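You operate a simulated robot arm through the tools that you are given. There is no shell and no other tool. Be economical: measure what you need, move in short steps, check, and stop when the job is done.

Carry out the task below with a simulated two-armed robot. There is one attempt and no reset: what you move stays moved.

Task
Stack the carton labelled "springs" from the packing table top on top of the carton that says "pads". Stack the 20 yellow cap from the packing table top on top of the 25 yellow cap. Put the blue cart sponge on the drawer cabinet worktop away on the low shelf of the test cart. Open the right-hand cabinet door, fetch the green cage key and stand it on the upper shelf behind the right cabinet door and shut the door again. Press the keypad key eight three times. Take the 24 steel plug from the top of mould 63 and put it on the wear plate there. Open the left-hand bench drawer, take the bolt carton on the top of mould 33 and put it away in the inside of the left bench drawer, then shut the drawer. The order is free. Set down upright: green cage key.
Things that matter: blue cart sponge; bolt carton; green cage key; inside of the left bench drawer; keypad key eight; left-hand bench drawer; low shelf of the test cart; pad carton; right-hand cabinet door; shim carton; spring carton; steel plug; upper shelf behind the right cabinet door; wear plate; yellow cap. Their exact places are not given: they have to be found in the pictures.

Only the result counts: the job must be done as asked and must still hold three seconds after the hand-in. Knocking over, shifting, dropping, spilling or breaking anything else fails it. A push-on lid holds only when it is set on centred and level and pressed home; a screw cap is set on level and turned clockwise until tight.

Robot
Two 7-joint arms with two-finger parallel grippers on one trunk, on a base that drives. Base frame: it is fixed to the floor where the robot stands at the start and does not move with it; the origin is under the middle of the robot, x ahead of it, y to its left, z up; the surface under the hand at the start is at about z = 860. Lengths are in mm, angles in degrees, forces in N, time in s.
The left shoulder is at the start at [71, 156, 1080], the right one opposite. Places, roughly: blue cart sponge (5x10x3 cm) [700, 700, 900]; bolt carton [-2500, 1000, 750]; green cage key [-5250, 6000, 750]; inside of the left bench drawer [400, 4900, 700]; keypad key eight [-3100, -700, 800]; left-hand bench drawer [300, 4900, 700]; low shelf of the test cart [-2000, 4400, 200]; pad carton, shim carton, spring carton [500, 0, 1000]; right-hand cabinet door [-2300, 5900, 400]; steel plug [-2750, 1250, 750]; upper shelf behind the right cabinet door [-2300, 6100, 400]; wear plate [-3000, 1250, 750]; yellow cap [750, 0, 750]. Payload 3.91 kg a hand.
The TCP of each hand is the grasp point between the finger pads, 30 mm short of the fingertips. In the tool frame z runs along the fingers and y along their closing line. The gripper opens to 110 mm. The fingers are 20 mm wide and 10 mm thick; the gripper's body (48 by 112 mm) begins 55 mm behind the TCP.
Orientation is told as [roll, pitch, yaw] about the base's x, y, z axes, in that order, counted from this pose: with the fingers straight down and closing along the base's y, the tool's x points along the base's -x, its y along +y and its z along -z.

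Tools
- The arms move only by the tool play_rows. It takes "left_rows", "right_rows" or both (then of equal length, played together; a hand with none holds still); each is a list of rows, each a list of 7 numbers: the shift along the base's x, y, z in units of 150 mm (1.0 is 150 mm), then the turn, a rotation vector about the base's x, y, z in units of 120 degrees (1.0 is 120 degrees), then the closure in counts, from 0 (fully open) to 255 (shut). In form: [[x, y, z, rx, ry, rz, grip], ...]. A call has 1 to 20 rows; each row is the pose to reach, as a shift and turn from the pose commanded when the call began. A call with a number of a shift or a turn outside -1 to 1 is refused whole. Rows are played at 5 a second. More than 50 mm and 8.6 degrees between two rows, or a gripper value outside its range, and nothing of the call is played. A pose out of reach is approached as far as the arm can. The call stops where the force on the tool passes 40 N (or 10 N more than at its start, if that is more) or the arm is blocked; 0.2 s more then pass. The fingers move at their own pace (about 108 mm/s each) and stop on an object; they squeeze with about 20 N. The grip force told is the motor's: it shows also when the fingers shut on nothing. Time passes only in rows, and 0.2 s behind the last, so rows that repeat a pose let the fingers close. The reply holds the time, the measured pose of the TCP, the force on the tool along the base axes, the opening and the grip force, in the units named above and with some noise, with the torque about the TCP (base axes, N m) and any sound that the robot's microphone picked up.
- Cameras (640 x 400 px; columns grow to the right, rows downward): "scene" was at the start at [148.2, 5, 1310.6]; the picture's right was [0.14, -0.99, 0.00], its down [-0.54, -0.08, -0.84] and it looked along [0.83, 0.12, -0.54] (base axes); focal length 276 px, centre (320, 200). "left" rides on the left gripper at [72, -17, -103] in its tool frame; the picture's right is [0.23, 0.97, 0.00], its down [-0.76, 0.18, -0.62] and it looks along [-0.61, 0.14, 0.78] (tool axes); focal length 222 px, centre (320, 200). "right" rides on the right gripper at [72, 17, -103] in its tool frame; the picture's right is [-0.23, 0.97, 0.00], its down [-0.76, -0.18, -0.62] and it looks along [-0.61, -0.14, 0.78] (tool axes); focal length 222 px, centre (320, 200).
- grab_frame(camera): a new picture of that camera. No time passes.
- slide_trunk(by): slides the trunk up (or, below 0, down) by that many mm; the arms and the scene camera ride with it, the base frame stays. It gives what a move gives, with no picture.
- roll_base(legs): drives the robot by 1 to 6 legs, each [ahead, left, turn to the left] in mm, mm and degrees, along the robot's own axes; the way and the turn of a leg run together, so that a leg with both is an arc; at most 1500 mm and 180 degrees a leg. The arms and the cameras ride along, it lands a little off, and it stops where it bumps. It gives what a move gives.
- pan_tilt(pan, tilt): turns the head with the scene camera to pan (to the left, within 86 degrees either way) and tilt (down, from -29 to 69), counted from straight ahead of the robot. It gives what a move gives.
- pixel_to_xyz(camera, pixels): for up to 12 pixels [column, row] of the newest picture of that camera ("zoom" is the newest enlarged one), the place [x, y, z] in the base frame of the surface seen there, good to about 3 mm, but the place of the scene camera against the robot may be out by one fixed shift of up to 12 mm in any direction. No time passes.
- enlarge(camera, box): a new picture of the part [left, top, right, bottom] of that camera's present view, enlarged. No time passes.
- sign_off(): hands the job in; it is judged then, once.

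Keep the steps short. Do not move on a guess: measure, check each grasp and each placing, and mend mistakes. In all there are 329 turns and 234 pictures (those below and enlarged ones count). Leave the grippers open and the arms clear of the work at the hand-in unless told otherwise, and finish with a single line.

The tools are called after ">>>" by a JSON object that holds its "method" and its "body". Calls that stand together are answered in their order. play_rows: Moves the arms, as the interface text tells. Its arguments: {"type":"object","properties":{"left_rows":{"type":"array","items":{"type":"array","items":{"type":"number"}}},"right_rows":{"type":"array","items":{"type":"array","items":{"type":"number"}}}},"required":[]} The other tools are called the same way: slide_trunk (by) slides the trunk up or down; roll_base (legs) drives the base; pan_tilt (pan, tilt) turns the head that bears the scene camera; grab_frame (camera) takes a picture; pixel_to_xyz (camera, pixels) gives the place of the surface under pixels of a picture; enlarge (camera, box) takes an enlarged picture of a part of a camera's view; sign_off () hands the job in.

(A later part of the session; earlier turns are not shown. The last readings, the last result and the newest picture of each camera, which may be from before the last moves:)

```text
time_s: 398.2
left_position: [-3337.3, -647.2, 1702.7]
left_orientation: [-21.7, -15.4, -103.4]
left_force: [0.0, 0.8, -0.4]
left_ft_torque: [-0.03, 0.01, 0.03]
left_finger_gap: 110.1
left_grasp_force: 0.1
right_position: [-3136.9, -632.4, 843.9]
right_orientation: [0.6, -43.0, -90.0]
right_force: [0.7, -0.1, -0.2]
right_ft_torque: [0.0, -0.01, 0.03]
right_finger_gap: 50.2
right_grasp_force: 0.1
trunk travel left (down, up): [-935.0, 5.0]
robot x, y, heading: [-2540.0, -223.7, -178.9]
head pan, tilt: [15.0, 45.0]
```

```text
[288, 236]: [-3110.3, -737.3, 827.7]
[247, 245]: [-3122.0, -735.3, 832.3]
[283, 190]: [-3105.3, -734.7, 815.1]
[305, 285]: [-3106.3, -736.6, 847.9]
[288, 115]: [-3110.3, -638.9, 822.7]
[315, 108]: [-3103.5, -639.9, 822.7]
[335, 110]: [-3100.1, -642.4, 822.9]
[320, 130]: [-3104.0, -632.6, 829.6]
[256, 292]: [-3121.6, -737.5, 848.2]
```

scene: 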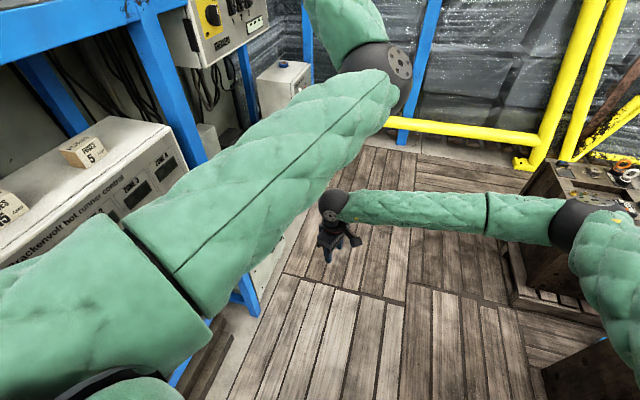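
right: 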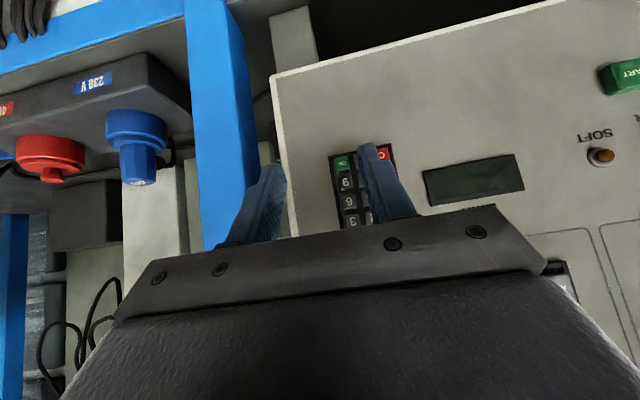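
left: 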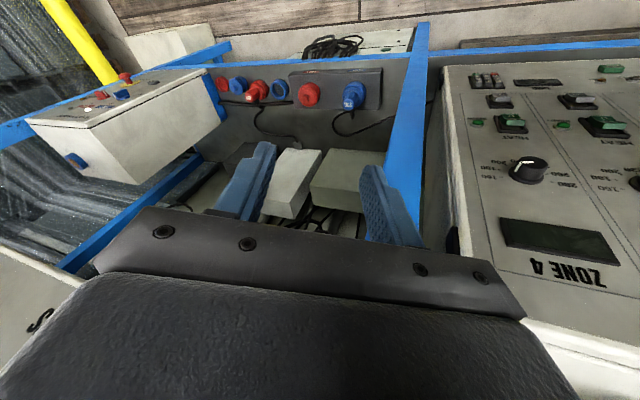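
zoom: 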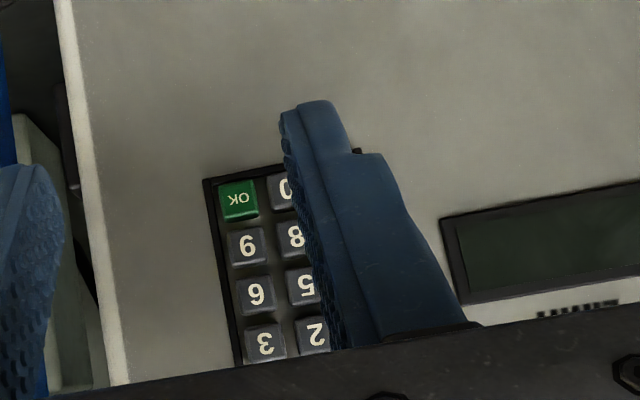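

Finger and key 8 are aligned (x≈-3105, z≈830). I shift the base 50 mm more to gain reach, then remeasure.

>>> {"method": "roll_base", "body": {"legs": [[0, 55, 0]]}}

>>> {"method": "enlarge", "body": {"camera": "right", "box": [300, 110, 440, 240]}}

```text
time_s: 399.1
left_position: [-3337.8, -699.4, 1702.6]
left_orientation: [-21.6, -15.5, -103.4]
left_force: [-0.5, 0.7, -0.5]
left_ft_torque: [-0.02, -0.03, -0.01]
left_finger_gap: 110.2
left_grasp_force: 0.0
right_position: [-3137.3, -687.5, 844.3]
right_orientation: [0.7, -43.2, -90.0]
right_force: [0.0, 0.9, -0.2]
right_ft_torque: [-0.01, 0.01, -0.02]
right_finger_gap: 50.2
right_grasp_force: 0.0
trunk travel left (down, up): [-935.0, 5.0]
robot x, y, heading: [-2536.8, -282.3, -178.9]
head pan, tilt: [15.0, 45.0]
```

```text
3.08 times, centred on (370, 175) of right
```

zoom: 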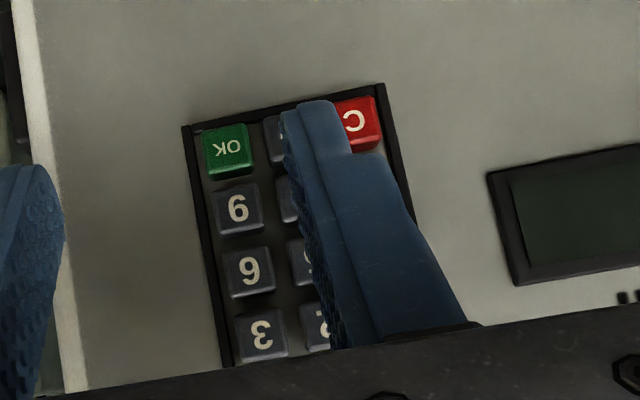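

I press: approach and advance in small steps, reading the force.

>>> {"method": "play_rows", "body": {"right_rows": [[0, -0.08, 0, 0, 0, 0, 139], [0, -0.12, 0, 0, 0, 0, 139], [0, -0.14, 0, 0, 0, 0, 139], [0, -0.153, 0, 0, 0, 0, 139]]}}

>>> {"method": "enlarge", "body": {"camera": "right", "box": [300, 110, 440, 240]}}

```text
time_s: 400.1
left_position: [-3335.4, -702.7, 1702.0]
left_orientation: [-21.7, -15.4, -103.4]
left_force: [0.6, 0.3, -0.5]
left_ft_torque: [-0.03, -0.01, 0.03]
left_finger_gap: 109.9
left_grasp_force: 0.1
right_position: [-3136.1, -710.4, 844.2]
right_orientation: [0.6, -43.0, -89.9]
right_force: [0.4, 3.0, -0.3]
right_ft_torque: [0.06, 0.02, 0.0]
right_finger_gap: 50.1
right_grasp_force: 0.1
trunk travel left (down, up): [-935.0, 5.0]
robot x, y, heading: [-2538.2, -281.0, -178.8]
head pan, tilt: [15.0, 45.0]
heard: click
```

```text
3.08 times, centred on (370, 175) of right
```

zoom: 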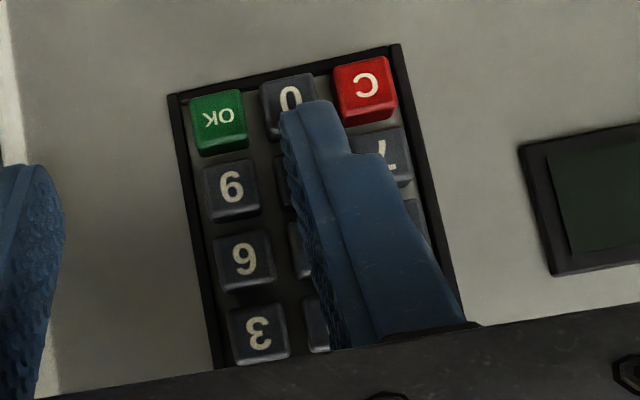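

Click at contact with key 8. I retract 9 mm to release, then press twice more.

>>> {"method": "play_rows", "body": {"right_rows": [[0, 0.03, 0, 0, 0, 0, 139], [0, 0.08, 0, 0, 0, 0, 139], [0, 0.08, 0, 0, 0, 0, 139]]}}

>>> {"method": "play_rows", "body": {"right_rows": [[0, -0.04, 0, 0, 0, 0, 139], [0, -0.06, 0, 0, 0, 0, 139], [0, -0.08, 0, 0, 0, 0, 139], [0, -0.08, 0, 0, 0, 0, 139]]}}

```text
time_s: 400.9
left_position: [-3335.5, -704.7, 1701.2]
left_orientation: [-21.6, -15.4, -103.4]
left_force: [0.1, -0.2, -0.2]
left_ft_torque: [-0.03, 0.0, 0.0]
left_finger_gap: 109.9
left_grasp_force: 0.1
right_position: [-3136.7, -699.6, 844.2]
right_orientation: [0.6, -43.0, -90.0]
right_force: [-0.1, 0.5, 0.1]
right_ft_torque: [0.03, -0.04, -0.02]
right_finger_gap: 50.2
right_grasp_force: 0.0
trunk travel left (down, up): [-935.0, 5.0]
robot x, y, heading: [-2534.8, -282.3, -178.9]
head pan, tilt: [15.0, 45.0]
```

```text
time_s: 401.9
left_position: [-3337.0, -701.9, 1701.0]
left_orientation: [-21.6, -15.4, -103.4]
left_force: [-0.2, 0.1, -0.6]
left_ft_torque: [0.02, 0.02, -0.02]
left_finger_gap: 110.1
left_grasp_force: 0.1
right_position: [-3136.7, -711.5, 843.2]
right_orientation: [0.5, -42.9, -90.0]
right_force: [0.9, 4.6, 0.2]
right_ft_torque: [0.06, -0.09, 0.13]
right_finger_gap: 50.2
right_grasp_force: 0.3
trunk travel left (down, up): [-935.0, 5.0]
robot x, y, heading: [-2538.8, -283.3, -178.6]
head pan, tilt: [15.0, 45.0]
heard: click
```

>>> {"method": "play_rows", "body": {"right_rows": [[0, 0.03, 0, 0, 0, 0, 139], [0, 0.08, 0, 0, 0, 0, 139], [0, 0.08, 0, 0, 0, 0, 139]]}}

>>> {"method": "play_rows", "body": {"right_rows": [[0, -0.04, 0, 0, 0, 0, 139], [0, -0.06, 0, 0, 0, 0, 139], [0, -0.08, 0, 0, 0, 0, 139], [0, -0.08, 0, 0, 0, 0, 139]]}}

>>> {"method": "enlarge", "body": {"camera": "right", "box": [320, 110, 400, 180]}}

```text
time_s: 402.8
left_position: [-3336.4, -703.8, 1701.2]
left_orientation: [-21.7, -15.4, -103.4]
left_force: [0.5, -0.5, -0.9]
left_ft_torque: [-0.07, 0.0, -0.01]
left_finger_gap: 110.2
left_grasp_force: 0.0
right_position: [-3136.1, -699.8, 843.8]
right_orientation: [0.6, -43.1, -90.0]
right_force: [-0.8, 0.3, -0.4]
right_ft_torque: [0.01, -0.03, -0.03]
right_finger_gap: 50.0
right_grasp_force: 0.0
trunk travel left (down, up): [-935.0, 5.0]
robot x, y, heading: [-2534.1, -283.6, -178.8]
head pan, tilt: [15.0, 45.0]
```

```text
time_s: 403.8
left_position: [-3337.3, -702.9, 1701.0]
left_orientation: [-21.7, -15.4, -103.4]
left_force: [-0.7, 0.7, 0.3]
left_ft_torque: [0.01, 0.06, -0.01]
left_finger_gap: 110.0
left_grasp_force: 0.1
right_position: [-3136.3, -711.2, 842.8]
right_orientation: [0.7, -43.0, -89.9]
right_force: [0.7, 5.2, 1.3]
right_ft_torque: [0.12, -0.01, 0.12]
right_finger_gap: 50.2
right_grasp_force: 0.6
trunk travel left (down, up): [-935.0, 5.0]
robot x, y, heading: [-2535.8, -283.7, -178.7]
head pan, tilt: [15.0, 45.0]
heard: click
```

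```text
5.71 times, centred on (360, 145) of right
```

zoom: 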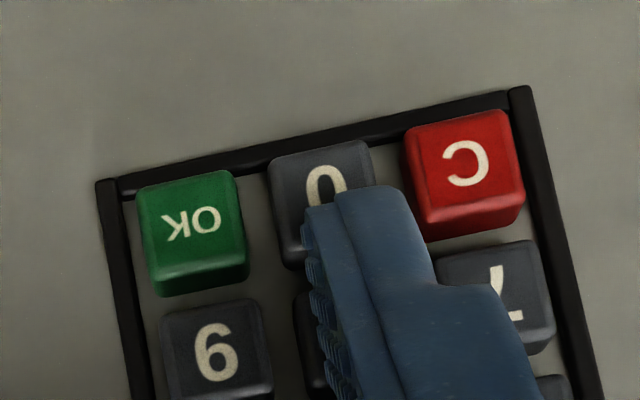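

Three clicks on key 8. I withdraw the right hand, then move the base away from the rack.

>>> {"method": "play_rows", "body": {"right_rows": [[0, 0.1, 0, 0, 0, 0, 139], [0, 0.35, 0, 0, 0, 0, 139], [0, 0.6, 0.1, 0, 0, 0, 139], [0, 0.9, 0.3, 0, 0, 0, 139]]}}

>>> {"method": "roll_base", "body": {"legs": [[0, -120, 0]]}}

>>> {"method": "play_rows", "body": {"right_rows": [[0, 0.1, 0.1, 0.0625, 0, 0, 139], [0, 0.2, 0.2, 0.125, 0, 0, 139], [0, 0.3, 0.3, 0.1875, 0, 0, 139], [0, 0.4, 0.4, 0.25, 0, 0, 139], [0, 0.6, 0.4, 0.3125, 0, 0, 139], [0, 0.8, 0.4, 0.36, 0, 0, 0]]}}

>>> {"method": "play_rows", "body": {"right_rows": [[-0.05, 0.2, 0, 0, 0, -0.06, 0], [-0.1, 0.4, 0, 0, 0, -0.12, 0], [-0.15, 0.6, 0.1, 0, 0, -0.18, 0], [-0.2, 0.8, 0.2, 0, 0, -0.24, 0], [-0.2, 0.9, 0.3, 0, 0, -0.3, 0], [-0.2, 1.0, 0.4, 0, 0, -0.36, 0], [-0.2, 1.0, 0.5, 0, 0, -0.42, 0], [-0.2, 1.0, 0.6, 0, 0, -0.48, 0], [-0.2, 1.0, 0.7, 0, 0, -0.54, 0], [-0.2, 1.0, 0.8, 0, 0, -0.6, 0], [-0.2, 1.0, 0.9, 0, 0, -0.66, 0], [-0.2, 1.0, 1.0, 0, 0, -0.72, 0]]}}

```text
refused: row 4 steps farther than a row can; nothing moved
```

```text
time_s: 405.0
left_position: [-3339.8, -584.7, 1702.3]
left_orientation: [-21.7, -15.4, -103.4]
left_force: [0.4, 0.3, 0.0]
left_ft_torque: [-0.02, 0.02, 0.06]
left_finger_gap: 110.3
left_grasp_force: 0.0
right_position: [-3138.9, -593.3, 843.4]
right_orientation: [0.6, -43.1, -89.9]
right_force: [-0.5, 0.2, -0.1]
right_ft_torque: [0.0, -0.02, 0.02]
right_finger_gap: 50.3
right_grasp_force: 0.0
trunk travel left (down, up): [-935.0, 5.0]
robot x, y, heading: [-2540.6, -163.6, -178.8]
head pan, tilt: [15.0, 45.0]
```

```text
time_s: 406.4
left_position: [-3327.0, -610.3, 1722.1]
left_orientation: [-23.5, -15.6, -100.8]
left_force: [-0.5, 0.4, -0.3]
left_ft_torque: [-0.03, -0.02, -0.01]
left_finger_gap: 109.7
left_grasp_force: 0.1
right_position: [-2963.2, -512.7, 877.4]
right_orientation: [25.3, -26.1, -104.0]
right_force: [-0.2, 0.5, 0.4]
right_ft_torque: [0.0, 0.0, -0.02]
right_finger_gap: 109.7
right_grasp_force: 0.1
right hand out of reach, approached as far as the arm can: row 1, 2, 3, 4, 5, 6
trunk travel left (down, up): [-935.0, 5.0]
robot x, y, heading: [-2538.9, -163.0, -178.8]
head pan, tilt: [15.0, 45.0]
stopped in row 6 (right hand): the arm was blocked; the commanded pose is now the measured one
```

```text
time_s: 408.9
left_position: [-3325.7, -610.5, 1721.0]
left_orientation: [-23.4, -15.6, -100.9]
left_force: [-0.3, 0.2, -0.2]
left_ft_torque: [-0.02, 0.03, 0.01]
left_finger_gap: 110.1
left_grasp_force: 0.0
right_position: [-2991.6, -364.2, 1029.3]
right_orientation: [25.2, -26.1, 169.5]
right_force: [0.0, 0.7, -1.0]
right_ft_torque: [0.01, 0.0, 0.01]
right_finger_gap: 110.2
right_grasp_force: 0.1
trunk travel left (down, up): [-935.0, 5.0]
robot x, y, heading: [-2538.6, -160.1, -178.8]
head pan, tilt: [15.0, 45.0]
```

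I straighten the right hand while moving it clear to the right.

>>> {"method": "play_rows", "body": {"right_rows": [[0, 0.2, 0.05, 0.036, -0.048, 0.013, 0], [0, 0.4, 0.1, 0.073, -0.097, 0.027, 0], [0, 0.6, 0.15, 0.11, -0.145, 0.04, 0], [0, 0.8, 0.2, 0.146, -0.194, 0.054, 0], [0, 1.0, 0.25, 0.183, -0.242, 0.067, 0], [0, 1.0, 0.4, 0.183, -0.242, 0.067, 0]]}}

>>> {"method": "grab_frame", "body": {"camera": "scene"}}

```text
time_s: 410.4
left_position: [-3324.9, -611.0, 1721.7]
left_orientation: [-23.5, -15.6, -100.8]
left_force: [-0.2, -0.2, -0.2]
left_ft_torque: [0.04, -0.01, -0.01]
left_finger_gap: 110.0
left_grasp_force: 0.0
right_position: [-2993.2, -212.8, 1088.4]
right_orientation: [1.1, 2.0, -176.8]
right_force: [-0.2, 0.3, 0.0]
right_ft_torque: [0.03, 0.01, 0.02]
right_finger_gap: 109.9
right_grasp_force: 0.1
trunk travel left (down, up): [-935.0, 5.0]
robot x, y, heading: [-2538.2, -160.0, -178.7]
head pan, tilt: [15.0, 45.0]
```

```text
61 pictures are left
```

scene: 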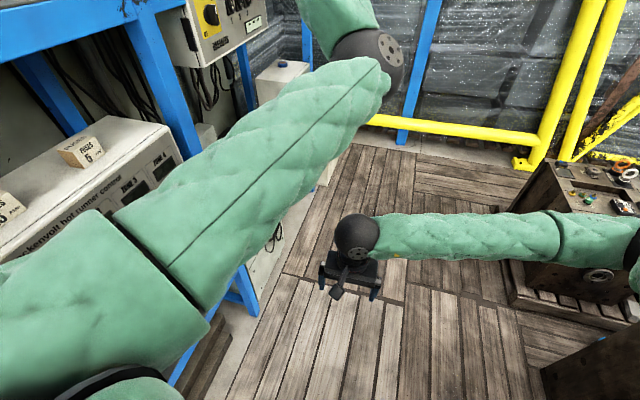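

Next the plug. I move 380 mm further west to open floor, then turn to face north and look.

>>> {"method": "roll_base", "body": {"legs": [[380, 60, 0], [0, 0, -90]]}}

>>> {"method": "pan_tilt", "body": {"pan": -10, "tilt": 40}}

>>> {"method": "grab_frame", "body": {"camera": "scene"}}

```text
time_s: 416.6
left_position: [-3352.9, 564.3, 1721.6]
left_orientation: [-23.5, -15.6, 168.1]
left_force: [0.2, 0.4, -0.3]
left_ft_torque: [-0.01, 0.01, 0.02]
left_finger_gap: 110.1
left_grasp_force: 0.2
right_position: [-2962.6, 224.9, 1089.0]
right_orientation: [1.2, 1.9, 92.2]
right_force: [0.1, -0.8, -0.5]
right_ft_torque: [-0.01, 0.05, 0.0]
right_finger_gap: 110.4
right_grasp_force: 0.1
trunk travel left (down, up): [-935.0, 5.0]
robot x, y, heading: [-2921.0, -229.7, 90.2]
head pan, tilt: [15.0, 45.0]
```

```text
time_s: 417.5
left_position: [-3353.6, 563.3, 1721.3]
left_orientation: [-23.4, -15.7, 168.1]
left_force: [-0.7, 0.5, 0.1]
left_ft_torque: [0.03, 0.0, 0.0]
left_finger_gap: 109.9
left_grasp_force: 0.1
right_position: [-2961.1, 225.1, 1089.2]
right_orientation: [1.2, 1.9, 92.3]
right_force: [0.0, 0.3, -0.5]
right_ft_torque: [-0.01, 0.0, 0.0]
right_finger_gap: 110.1
right_grasp_force: 0.1
trunk travel left (down, up): [-935.0, 5.0]
robot x, y, heading: [-2924.0, -229.5, 90.2]
head pan, tilt: [-10.0, 40.0]
```

```text
60 pictures are left
```

scene: 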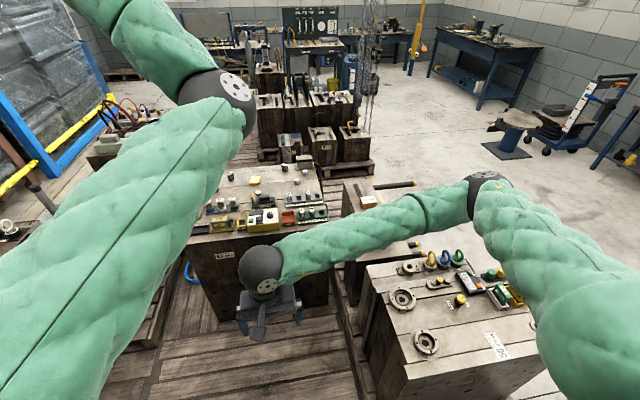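

Mould "63" is straight ahead with the plugs; BOLTS on mould 33 to its right. I enlarge and measure.

>>> {"method": "enlarge", "body": {"camera": "scene", "box": [180, 150, 340, 270]}}

>>> {"method": "pixel_to_xyz", "body": {"camera": "scene", "pixels": [[220, 310], [250, 345], [200, 240], [320, 290], [150, 340], [345, 250], [366, 200], [255, 180], [300, 165], [355, 330], [220, 255]]}}

```text
3.33 times, centred on (260, 210) of scene
```

zoom: 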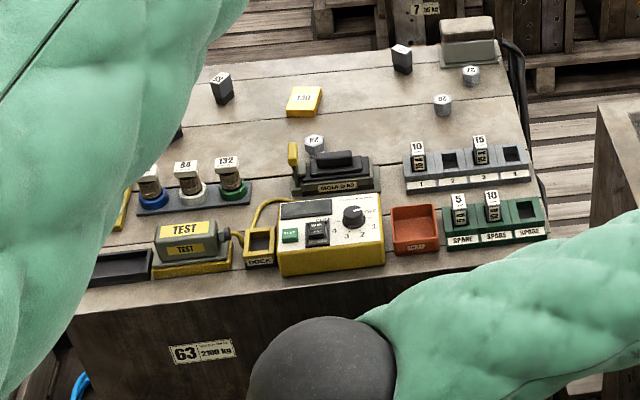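

```text
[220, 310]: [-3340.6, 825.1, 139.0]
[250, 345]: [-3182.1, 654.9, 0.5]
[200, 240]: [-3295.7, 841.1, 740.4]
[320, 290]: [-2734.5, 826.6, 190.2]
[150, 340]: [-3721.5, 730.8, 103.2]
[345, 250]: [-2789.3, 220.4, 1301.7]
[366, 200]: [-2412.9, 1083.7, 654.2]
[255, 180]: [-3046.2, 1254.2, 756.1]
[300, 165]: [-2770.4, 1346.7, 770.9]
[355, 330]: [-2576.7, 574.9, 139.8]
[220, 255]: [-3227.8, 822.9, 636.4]
```

Confirmed mould 63. I drive forward 550 mm (shifting 60 mm left) and look from closer.

>>> {"method": "roll_base", "body": {"legs": [[0, 60, 0], [540, 0, 0]]}}

>>> {"method": "pan_tilt", "body": {"pan": -5, "tilt": 50}}

>>> {"method": "grab_frame", "body": {"camera": "scene"}}

>>> {"method": "grab_frame", "body": {"camera": "right"}}

```text
time_s: 421.2
left_position: [-3410.2, 1100.4, 1722.6]
left_orientation: [-23.4, -15.7, 167.8]
left_force: [-0.3, 0.5, 0.0]
left_ft_torque: [0.02, 0.02, 0.02]
left_finger_gap: 110.2
left_grasp_force: 0.1
right_position: [-3021.5, 760.5, 1090.3]
right_orientation: [1.2, 1.9, 91.8]
right_force: [-0.1, -0.5, -0.2]
right_ft_torque: [0.02, -0.01, 0.01]
right_finger_gap: 109.8
right_grasp_force: 0.1
trunk travel left (down, up): [-935.0, 5.0]
robot x, y, heading: [-2982.3, 306.1, 89.9]
head pan, tilt: [-10.0, 40.0]
```

```text
time_s: 421.9
left_position: [-3410.5, 1103.4, 1721.8]
left_orientation: [-23.4, -15.6, 167.9]
left_force: [0.6, 0.3, 0.5]
left_ft_torque: [0.0, 0.03, 0.02]
left_finger_gap: 110.2
left_grasp_force: 0.0
right_position: [-3019.8, 763.4, 1089.4]
right_orientation: [1.2, 2.0, 91.9]
right_force: [-0.3, 0.0, 0.7]
right_ft_torque: [0.0, 0.03, -0.02]
right_finger_gap: 109.8
right_grasp_force: 0.0
trunk travel left (down, up): [-935.0, 5.0]
robot x, y, heading: [-2980.0, 302.9, 89.8]
head pan, tilt: [-5.0, 50.0]
```

```text
58 pictures are left
```

scene: 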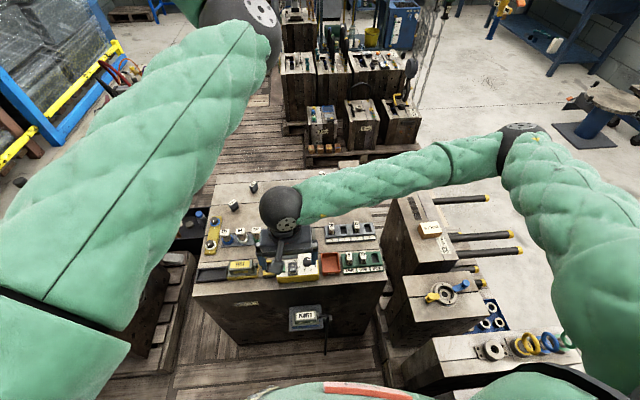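

```text
57 pictures are left
```

right: 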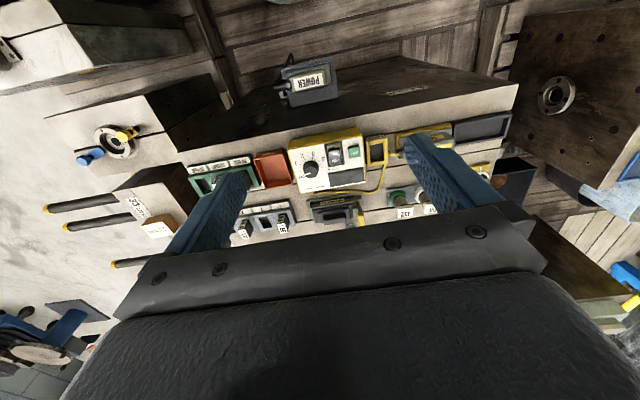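

I move the right hand right/forward above the mould to see the plug numbers.

>>> {"method": "play_rows", "body": {"right_rows": [[0.3, 0.1, 0, 0, 0, 0, 0], [0.6, 0.2, 0, 0, 0, 0, 0], [0.9, 0.35, -0.1, 0, 0, 0, 0], [1.0, 0.6, -0.2, 0, 0, 0, 0], [1.0, 0.9, -0.3, 0, 0, 0, 0]]}}

>>> {"method": "grab_frame", "body": {"camera": "right"}}

>>> {"method": "enlarge", "body": {"camera": "scene", "box": [200, 160, 390, 290]}}

```text
refused: row 3 steps farther than a row can; nothing moved
```

```text
56 pictures are left
```

right: 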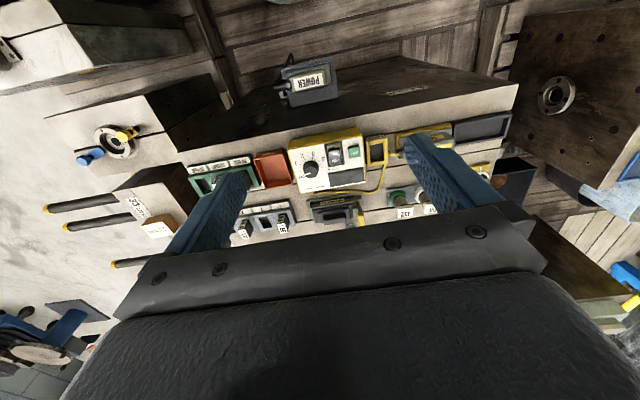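

```text
3.08 times, centred on (295, 225) of scene
```

zoom: 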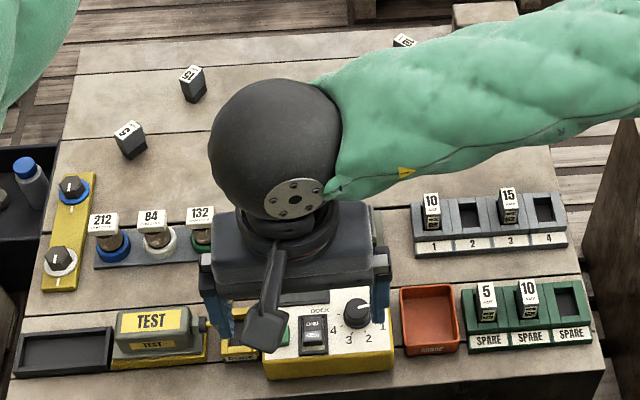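

I resend the move with shorter steps before taking pictures.

>>> {"method": "play_rows", "body": {"right_rows": [[0.25, 0.1, 0, 0, 0, 0, 0], [0.5, 0.2, 0, 0, 0, 0, 0], [0.75, 0.3, -0.05, 0, 0, 0, 0], [0.95, 0.45, -0.1, 0, 0, 0, 0], [1.0, 0.7, -0.15, 0, 0, 0, 0], [1.0, 0.9, -0.2, 0, 0, 0, 0]]}}

```text
time_s: 423.3
left_position: [-3410.1, 1104.3, 1720.5]
left_orientation: [-23.5, -15.5, 167.8]
left_force: [0.2, -0.5, 0.1]
left_ft_torque: [0.04, 0.0, -0.01]
left_finger_gap: 110.1
left_grasp_force: 0.1
right_position: [-2869.0, 895.9, 1057.9]
right_orientation: [1.2, 2.1, 91.9]
right_force: [0.1, 0.3, 0.1]
right_ft_torque: [-0.01, 0.01, 0.01]
right_finger_gap: 110.2
right_grasp_force: 0.0
trunk travel left (down, up): [-935.0, 5.0]
robot x, y, heading: [-2982.8, 306.1, 89.8]
head pan, tilt: [-5.0, 50.0]
```

>>> {"method": "enlarge", "body": {"camera": "scene", "box": [200, 150, 390, 280]}}

>>> {"method": "grab_frame", "body": {"camera": "right"}}

```text
3.08 times, centred on (295, 215) of scene
```

zoom: 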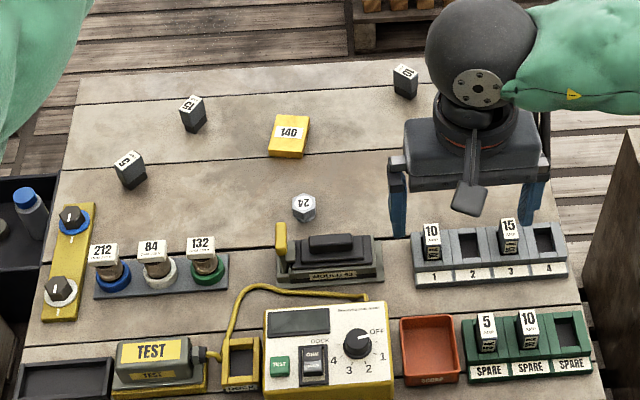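

```text
53 pictures are left
```

right: 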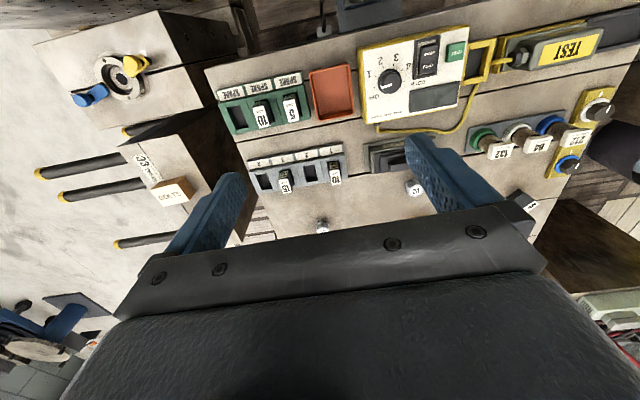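

>>> {"method": "enlarge", "body": {"camera": "scene", "box": [270, 180, 310, 230]}}

>>> {"method": "pixel_to_xyz", "body": {"camera": "zoom", "pixels": [[240, 245], [240, 255], [215, 250], [265, 250], [240, 275], [190, 60], [150, 40], [230, 40], [145, 85], [220, 95]]}}

```text
8.00 times, centred on (290, 205) of scene
```

zoom: 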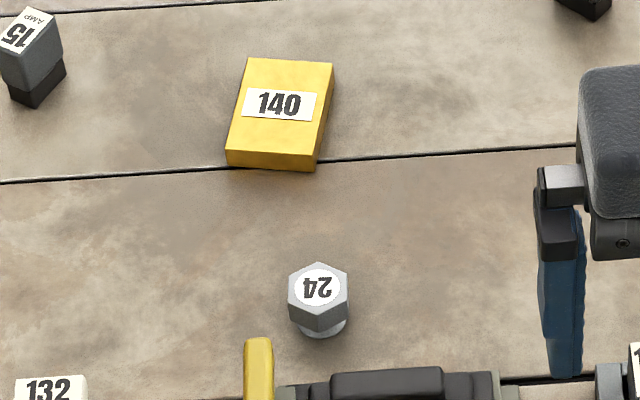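

```text
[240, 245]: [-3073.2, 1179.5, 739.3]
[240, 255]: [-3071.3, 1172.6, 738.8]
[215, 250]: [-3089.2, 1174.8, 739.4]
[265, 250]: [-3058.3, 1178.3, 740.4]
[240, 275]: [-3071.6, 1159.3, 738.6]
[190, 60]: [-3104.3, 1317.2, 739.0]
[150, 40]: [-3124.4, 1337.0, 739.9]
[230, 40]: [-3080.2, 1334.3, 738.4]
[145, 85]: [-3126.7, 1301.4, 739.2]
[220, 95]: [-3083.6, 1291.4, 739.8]
```

>>> {"method": "pixel_to_xyz", "body": {"camera": "zoom", "pixels": [[318, 285], [318, 325], [293, 290], [346, 290], [320, 335], [280, 110], [245, 62], [330, 66], [316, 160], [230, 150], [318, 270]]}}

>>> {"method": "play_rows", "body": {"right_rows": [[0, -0.25, 0.05, 0, 0, 0, 0], [0, -0.5, 0.1, 0, 0, 0, 0], [0, -0.75, 0.1, 0, 0, 0, 0], [0, -1.0, 0.1, 0, 0, 0, 0]]}}

>>> {"method": "enlarge", "body": {"camera": "scene", "box": [280, 140, 390, 220]}}

```text
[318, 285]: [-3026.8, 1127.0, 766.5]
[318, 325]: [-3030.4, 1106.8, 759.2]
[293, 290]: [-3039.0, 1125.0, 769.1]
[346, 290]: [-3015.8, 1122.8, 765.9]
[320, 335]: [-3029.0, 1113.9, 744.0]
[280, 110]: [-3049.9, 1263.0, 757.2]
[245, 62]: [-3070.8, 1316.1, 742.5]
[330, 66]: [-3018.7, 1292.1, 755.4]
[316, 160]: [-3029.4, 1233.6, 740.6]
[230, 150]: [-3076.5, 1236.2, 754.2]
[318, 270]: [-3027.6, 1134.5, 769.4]
```

```text
time_s: 424.3
left_position: [-3409.9, 1102.0, 1722.7]
left_orientation: [-23.4, -15.6, 167.9]
left_force: [-0.1, 0.2, -0.9]
left_ft_torque: [0.02, -0.01, 0.0]
left_finger_gap: 109.9
left_grasp_force: 0.1
right_position: [-2870.4, 745.2, 1073.5]
right_orientation: [1.3, 1.8, 91.9]
right_force: [0.5, 0.0, -0.4]
right_ft_torque: [0.01, 0.0, 0.01]
right_finger_gap: 110.0
right_grasp_force: 0.0
trunk travel left (down, up): [-935.0, 5.0]
robot x, y, heading: [-2979.1, 305.8, 89.9]
head pan, tilt: [-5.0, 50.0]
```

```text
5.00 times, centred on (335, 180) of scene
```

zoom: 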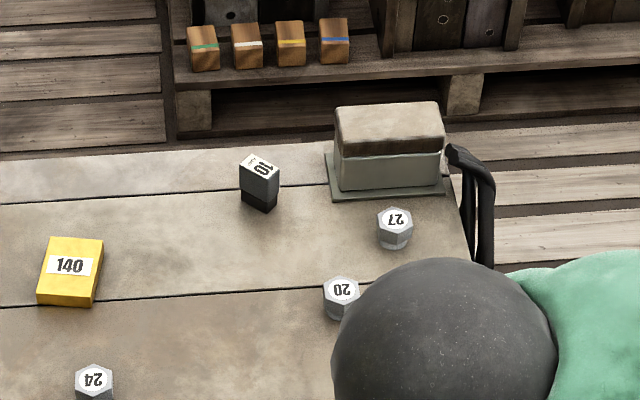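

Plugs are 24, 20 and 27; the yellow "140" plate at (-3048,1265) is the wear plate. I move the right hand over plug 24 for a close look.

>>> {"method": "play_rows", "body": {"right_rows": [[-0.2, 0.2, 0, 0, 0, 0, 0], [-0.4, 0.4, -0.05, 0, 0, 0, 0], [-0.6, 0.6, -0.1, 0, 0, 0, 0], [-0.8, 0.8, -0.15, 0, 0, 0, 0], [-1.0, 1.0, -0.2, 0, 0, 0, 0]]}}

>>> {"method": "play_rows", "body": {"right_rows": [[0, 0.2, -0.2, 0, 0, 0, 0], [0, 0.4, -0.35, 0, 0, 0, 0], [0, 0.6, -0.5, 0, 0, 0, 0], [-0.05, 0.75, -0.6, 0, 0, 0, 0]]}}

>>> {"method": "grab_frame", "body": {"camera": "right"}}

```text
time_s: 425.5
left_position: [-3411.9, 1103.8, 1719.4]
left_orientation: [-23.4, -15.5, 167.7]
left_force: [-0.5, 1.2, -0.8]
left_ft_torque: [0.02, -0.02, -0.01]
left_finger_gap: 110.0
left_grasp_force: 0.1
right_position: [-3021.6, 896.7, 1041.3]
right_orientation: [1.1, 2.0, 92.0]
right_force: [0.4, 0.0, 0.9]
right_ft_torque: [0.01, -0.02, 0.0]
right_finger_gap: 110.0
right_grasp_force: 0.0
trunk travel left (down, up): [-935.0, 5.0]
robot x, y, heading: [-2982.2, 307.9, 89.8]
head pan, tilt: [-5.0, 50.0]
```

```text
time_s: 426.5
left_position: [-3410.5, 1105.0, 1721.3]
left_orientation: [-23.4, -15.5, 167.8]
left_force: [-0.5, 0.2, 0.5]
left_ft_torque: [-0.02, -0.01, -0.05]
left_finger_gap: 110.1
left_grasp_force: 0.0
right_position: [-3027.9, 1010.5, 952.5]
right_orientation: [1.2, 2.0, 92.0]
right_force: [0.8, 0.0, 0.1]
right_ft_torque: [0.0, 0.0, -0.01]
right_finger_gap: 109.9
right_grasp_force: 0.3
trunk travel left (down, up): [-935.0, 5.0]
robot x, y, heading: [-2981.3, 306.2, 89.9]
head pan, tilt: [-5.0, 50.0]
```

```text
50 pictures are left
```

right: 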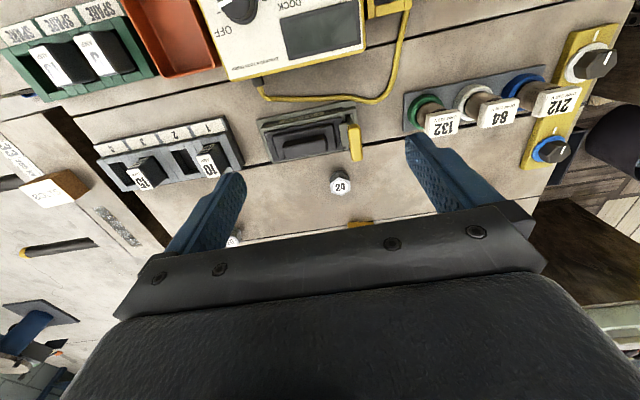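

>>> {"method": "enlarge", "body": {"camera": "right", "box": [300, 130, 400, 230]}}

>>> {"method": "pixel_to_xyz", "body": {"camera": "right", "pixels": [[340, 186], [333, 186], [348, 186], [340, 178], [340, 174], [341, 193], [355, 145], [345, 155], [360, 222], [380, 190]]}}

```text
4.00 times, centred on (350, 180) of right
```

zoom: 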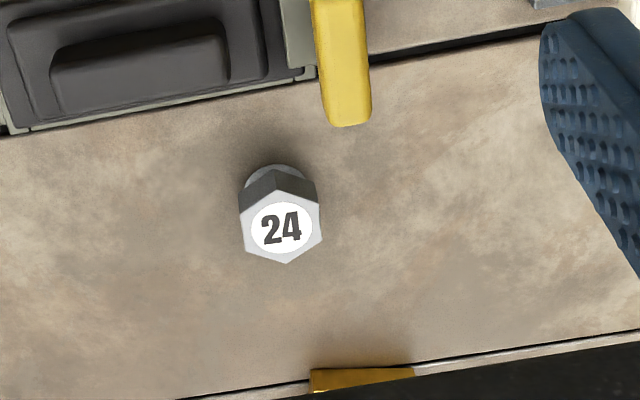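

```text
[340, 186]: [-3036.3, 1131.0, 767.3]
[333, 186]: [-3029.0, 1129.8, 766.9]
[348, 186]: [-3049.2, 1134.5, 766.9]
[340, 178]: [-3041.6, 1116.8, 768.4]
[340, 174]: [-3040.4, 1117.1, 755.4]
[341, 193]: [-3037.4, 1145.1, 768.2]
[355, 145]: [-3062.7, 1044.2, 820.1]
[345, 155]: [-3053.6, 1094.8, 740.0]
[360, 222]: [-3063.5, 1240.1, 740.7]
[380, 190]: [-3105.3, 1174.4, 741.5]
```

Plug 24 at (-3038.5,1131), top 767.5 (height 27). I go above it and descend with a 70 mm opening.

>>> {"method": "play_rows", "body": {"right_rows": [[-0.03, 0.25, -0.1, 0, 0, 0, 93], [-0.07, 0.5, -0.2, 0, 0, 0, 93], [-0.07, 0.7, -0.35, 0, 0, 0, 93], [-0.07, 0.803, -0.6, 0, 0, 0, 93], [-0.07, 0.803, -0.8, 0, 0, 0, 93], [-0.07, 0.803, -0.8, 0, 0, 0, 93]]}}

>>> {"method": "grab_frame", "body": {"camera": "right"}}

>>> {"method": "pixel_to_xyz", "body": {"camera": "right", "pixels": [[320, 150], [310, 150], [330, 150], [320, 140], [320, 165], [345, 200], [300, 200]]}}

```text
time_s: 427.9
left_position: [-3410.2, 1102.4, 1722.2]
left_orientation: [-23.5, -15.6, 167.7]
left_force: [0.6, 0.0, 0.6]
left_ft_torque: [0.04, -0.02, 0.0]
left_finger_gap: 110.1
left_grasp_force: 0.1
right_position: [-3038.6, 1129.3, 832.5]
right_orientation: [1.2, 1.9, 91.8]
right_force: [0.1, 0.4, 0.4]
right_ft_torque: [-0.03, 0.02, 0.03]
right_finger_gap: 70.0
right_grasp_force: 0.2
trunk travel left (down, up): [-935.0, 5.0]
robot x, y, heading: [-2982.0, 307.5, 89.6]
head pan, tilt: [-5.0, 50.0]
```

```text
48 pictures are left
```

right: 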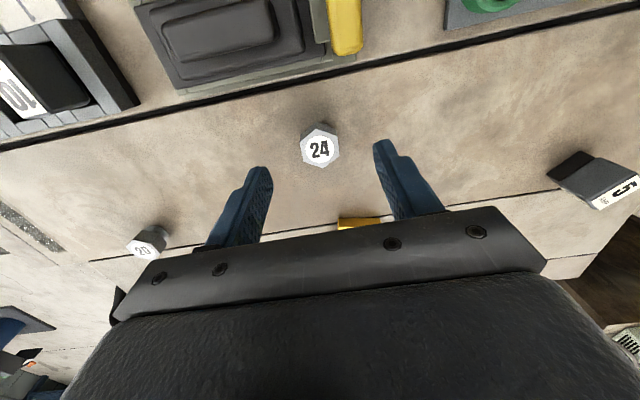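

```text
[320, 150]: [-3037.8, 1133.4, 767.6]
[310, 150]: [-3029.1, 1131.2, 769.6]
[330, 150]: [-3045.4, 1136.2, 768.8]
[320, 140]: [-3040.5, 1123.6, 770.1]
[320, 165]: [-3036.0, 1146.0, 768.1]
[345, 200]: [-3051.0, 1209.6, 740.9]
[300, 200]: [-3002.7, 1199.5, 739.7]
```

Centred; I descend to z≈775, close on the flats, and lift.

>>> {"method": "play_rows", "body": {"right_rows": [[0.003, 0.027, -0.2, 0, 0, 0, 93], [0.003, 0.027, -0.383, 0, 0, 0, 93], [0.003, 0.027, -0.383, 0, 0, 0, 160], [0.003, 0.027, -0.383, 0, 0, 0, 220], [0.003, 0.027, -0.383, 0, 0, 0, 255], [0.003, 0.027, -0.383, 0, 0, 0, 255], [0.003, 0.027, -0.383, 0, 0, 0, 255], [0.003, 0.027, -0.3, 0, 0, 0, 255], [0.003, 0.027, -0.1, 0, 0, 0, 255], [0.003, 0.027, 0.0, 0, 0, 0, 255]]}}

>>> {"method": "grab_frame", "body": {"camera": "right"}}

>>> {"method": "enlarge", "body": {"camera": "scene", "box": [200, 150, 390, 280]}}

```text
time_s: 430.1
left_position: [-3410.6, 1103.4, 1721.2]
left_orientation: [-23.5, -15.6, 167.8]
left_force: [-0.8, 0.4, -0.2]
left_ft_torque: [-0.02, -0.01, 0.02]
left_finger_gap: 110.3
left_grasp_force: 0.1
right_position: [-3037.6, 1134.0, 833.4]
right_orientation: [1.2, 2.1, 91.8]
right_force: [-0.3, -0.1, -0.7]
right_ft_torque: [0.0, -0.01, 0.03]
right_finger_gap: 34.7
right_grasp_force: 19.8
trunk travel left (down, up): [-935.0, 5.0]
robot x, y, heading: [-2982.2, 306.3, 89.9]
head pan, tilt: [-5.0, 50.0]
```

```text
47 pictures are left
```

right: 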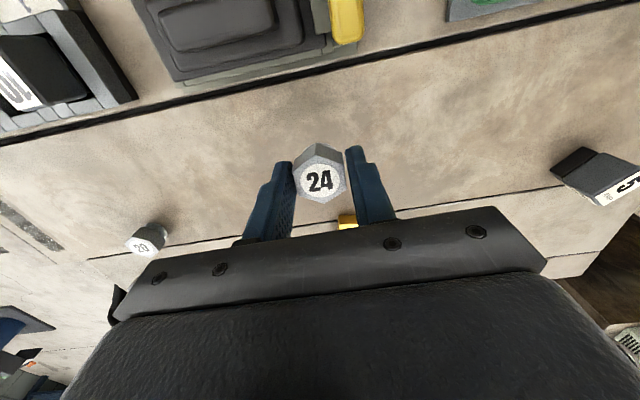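

```text
3.08 times, centred on (295, 215) of scene
```

zoom: 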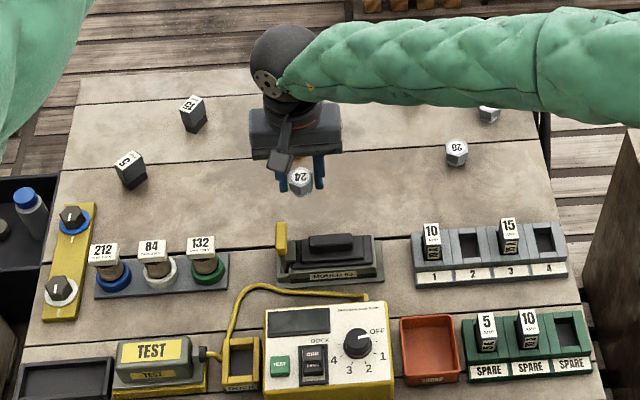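

Plug held. The wear plate centre is about (-3060,1269), top 757; to reach it I raise the hand, move the base forward 60 mm, and lower the trunk 120 mm.

>>> {"method": "play_rows", "body": {"right_rows": [[0, 0, 0.25, 0, 0, 0, 255], [0, 0, 0.5, 0, 0, 0, 255], [0, 0, 0.8, 0, 0, 0, 255], [0, 0, 0.8, 0, 0, 0, 255]]}}

>>> {"method": "roll_base", "body": {"legs": [[60, 0, 0]]}}

>>> {"method": "slide_trunk", "body": {"by": -120}}

```text
time_s: 431.1
left_position: [-3410.3, 1103.0, 1721.4]
left_orientation: [-23.6, -15.6, 167.9]
left_force: [0.2, -0.5, 1.1]
left_ft_torque: [-0.02, 0.01, 0.01]
left_finger_gap: 110.1
left_grasp_force: 0.0
right_position: [-3038.2, 1134.4, 953.5]
right_orientation: [1.2, 1.9, 91.9]
right_force: [-0.2, -0.1, -1.3]
right_ft_torque: [0.0, 0.02, 0.0]
right_finger_gap: 34.4
right_grasp_force: 19.6
trunk travel left (down, up): [-935.0, 5.0]
robot x, y, heading: [-2983.8, 302.6, 89.8]
head pan, tilt: [-5.0, 50.0]
```

```text
time_s: 432.1
left_position: [-3408.6, 1146.9, 1728.6]
left_orientation: [-24.1, -15.8, 168.0]
left_force: [0.0, 0.5, -0.2]
left_ft_torque: [-0.02, -0.03, 0.02]
left_finger_gap: 110.1
left_grasp_force: 0.0
right_position: [-3039.1, 1185.5, 959.9]
right_orientation: [1.2, 1.5, 92.0]
right_force: [0.3, 0.3, -1.2]
right_ft_torque: [-0.01, 0.03, 0.03]
right_finger_gap: 34.8
right_grasp_force: 19.9
trunk travel left (down, up): [-935.0, 5.0]
robot x, y, heading: [-2976.5, 368.2, 89.9]
head pan, tilt: [-5.0, 50.0]
```

```text
time_s: 433.6
left_position: [-3410.1, 1153.1, 1606.9]
left_orientation: [-23.9, -15.8, 168.0]
left_force: [0.6, 0.5, 0.1]
left_ft_torque: [-0.02, -0.01, 0.0]
left_finger_gap: 109.9
left_grasp_force: 0.1
right_position: [-3038.6, 1188.4, 838.2]
right_orientation: [1.2, 1.6, 92.0]
right_force: [-0.3, -0.8, -1.6]
right_ft_torque: [0.02, -0.01, 0.02]
right_finger_gap: 34.7
right_grasp_force: 19.5
trunk travel left (down, up): [-815.0, 125.0]
robot x, y, heading: [-2983.6, 363.1, 90.0]
head pan, tilt: [-5.0, 50.0]
```

The slight tilt suggests the base is touching something in front; I back off 20 mm, then move the plug over the plate and look.

>>> {"method": "roll_base", "body": {"legs": [[-22, 0, 0]]}}

>>> {"method": "play_rows", "body": {"right_rows": [[-0.05, 0.2, 0, 0, 0, 0, 255], [-0.1, 0.4, 0, 0, 0, 0, 255], [-0.14, 0.62, 0, 0, 0, 0, 255], [-0.14, 0.62, -0.1, 0, 0, 0, 255], [-0.14, 0.62, -0.1, 0, 0, 0, 255]]}}

>>> {"method": "enlarge", "body": {"camera": "scene", "box": [220, 120, 340, 220]}}

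>>> {"method": "grab_frame", "body": {"camera": "right"}}

```text
time_s: 434.4
left_position: [-3409.9, 1136.4, 1603.3]
left_orientation: [-23.6, -15.6, 167.9]
left_force: [0.0, 1.2, -1.7]
left_ft_torque: [-0.03, 0.04, 0.0]
left_finger_gap: 109.8
left_grasp_force: 0.1
right_position: [-3038.5, 1169.6, 834.1]
right_orientation: [1.3, 1.9, 92.0]
right_force: [-0.2, 0.8, -1.1]
right_ft_torque: [-0.03, -0.02, -0.01]
right_finger_gap: 34.3
right_grasp_force: 20.3
trunk travel left (down, up): [-815.0, 125.0]
robot x, y, heading: [-2980.9, 345.3, 89.8]
head pan, tilt: [-5.0, 50.0]
```

```text
time_s: 435.6
left_position: [-3409.5, 1130.1, 1605.1]
left_orientation: [-23.9, -15.7, 168.0]
left_force: [0.2, -0.1, -0.7]
left_ft_torque: [0.01, 0.01, 0.0]
left_finger_gap: 109.9
left_grasp_force: 0.0
right_position: [-3059.6, 1260.0, 822.7]
right_orientation: [1.2, 1.6, 92.0]
right_force: [0.4, 0.0, -1.3]
right_ft_torque: [0.0, -0.03, -0.01]
right_finger_gap: 34.4
right_grasp_force: 20.0
trunk travel left (down, up): [-815.0, 125.0]
robot x, y, heading: [-2981.6, 347.0, 89.6]
head pan, tilt: [-5.0, 50.0]
```

```text
4.00 times, centred on (280, 170) of scene
```

zoom: 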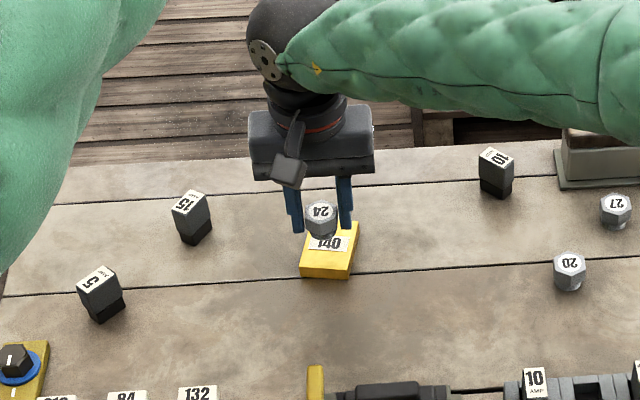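

```text
44 pictures are left
```

right: 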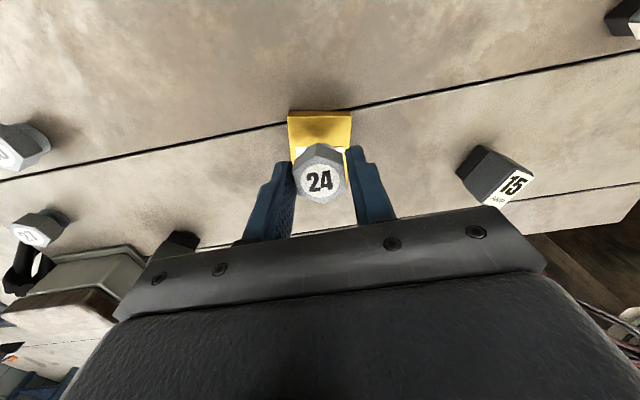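

>>> {"method": "pixel_to_xyz", "body": {"camera": "right", "pixels": [[292, 124], [349, 120], [320, 122], [350, 145], [292, 150]]}}

```text
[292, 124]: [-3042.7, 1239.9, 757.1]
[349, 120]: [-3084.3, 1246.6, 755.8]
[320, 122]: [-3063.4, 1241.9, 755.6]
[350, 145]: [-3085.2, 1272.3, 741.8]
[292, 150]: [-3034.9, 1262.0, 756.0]
```

I shift 10 mm further in and lower onto the plate.

>>> {"method": "play_rows", "body": {"right_rows": [[0, 0.03, 0, 0, 0, 0, 255], [0, 0.07, -0.1, 0, 0, 0, 255], [0, 0.07, -0.17, 0, 0, 0, 255], [0, 0.07, -0.19, 0, 0, 0, 255], [0, 0.07, -0.2, 0, 0, 0, 255], [0, 0.07, -0.21, 0, 0, 0, 255]]}}

```text
time_s: 437.0
left_position: [-3408.9, 1129.9, 1606.1]
left_orientation: [-23.9, -15.7, 168.0]
left_force: [0.2, 0.0, 0.5]
left_ft_torque: [-0.01, 0.02, -0.04]
left_finger_gap: 110.0
left_grasp_force: 0.0
right_position: [-3059.5, 1270.4, 791.9]
right_orientation: [1.2, 1.6, 92.0]
right_force: [0.8, 0.4, 6.2]
right_ft_torque: [-0.02, -0.12, 0.0]
right_finger_gap: 34.6
right_grasp_force: 19.9
trunk travel left (down, up): [-815.0, 125.0]
robot x, y, heading: [-2981.6, 344.9, 90.0]
head pan, tilt: [-5.0, 50.0]
```

Touchdown (force up by ~7 N). I release gently and rise.

>>> {"method": "play_rows", "body": {"right_rows": [[0, 0, 0.005, 0, 0, 0, 200], [0, 0, 0.005, 0, 0, 0, 170], [0, 0, 0.005, 0, 0, 0, 140], [0, 0, 0.005, 0, 0, 0, 110], [0, 0, 0.15, 0, 0, 0, 110], [0, 0, 0.4, 0, 0, 0, 60], [0, -0.1, 0.7, 0, 0, 0, 0], [0, -0.4, 0.85, 0, 0, 0, 0], [0.1, -0.65, 1.0, 0, 0, 0, 0]]}}

>>> {"method": "enlarge", "body": {"camera": "scene", "box": [220, 120, 340, 220]}}

```text
refused: row 8 steps farther than a row can; nothing moved
```

```text
4.00 times, centred on (280, 170) of scene
```

zoom: 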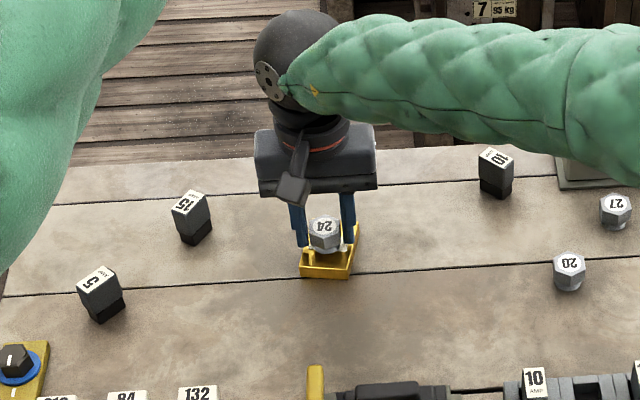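

>>> {"method": "play_rows", "body": {"right_rows": [[0, 0, 0.005, 0, 0, 0, 200], [0, 0, 0.005, 0, 0, 0, 170], [0, 0, 0.005, 0, 0, 0, 140], [0, 0, 0.005, 0, 0, 0, 110], [0, 0, 0.15, 0, 0, 0, 110], [0, 0, 0.4, 0, 0, 0, 60], [0, -0.1, 0.65, 0, 0, 0, 0], [0, -0.3, 0.8, 0, 0, 0, 0], [0.1, -0.5, 0.95, 0, 0, 0, 0], [0.2, -0.7, 1.0, 0, 0, 0, 0]]}}

>>> {"method": "enlarge", "body": {"camera": "scene", "box": [220, 120, 340, 220]}}

```text
time_s: 439.2
left_position: [-3409.9, 1128.7, 1607.1]
left_orientation: [-23.9, -15.7, 168.0]
left_force: [0.4, 0.3, 0.3]
left_ft_torque: [0.01, 0.0, -0.02]
left_finger_gap: 110.0
left_grasp_force: 0.1
right_position: [-3027.4, 1164.3, 942.2]
right_orientation: [1.3, 1.7, 92.1]
right_force: [-0.5, -0.5, 0.1]
right_ft_torque: [0.02, 0.03, 0.02]
right_finger_gap: 110.2
right_grasp_force: 0.0
trunk travel left (down, up): [-815.0, 125.0]
robot x, y, heading: [-2979.7, 344.4, 89.9]
head pan, tilt: [-5.0, 50.0]
```

```text
4.00 times, centred on (280, 170) of scene
```

zoom: 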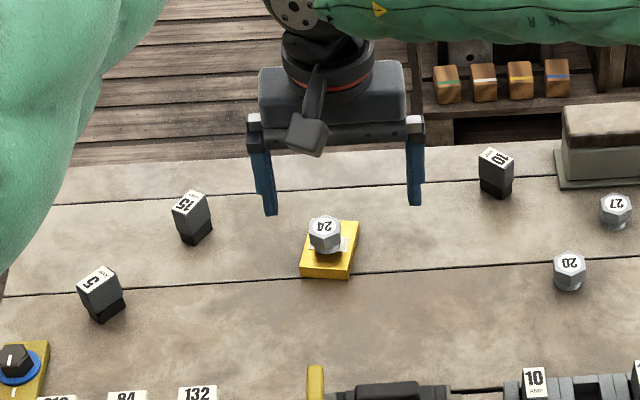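

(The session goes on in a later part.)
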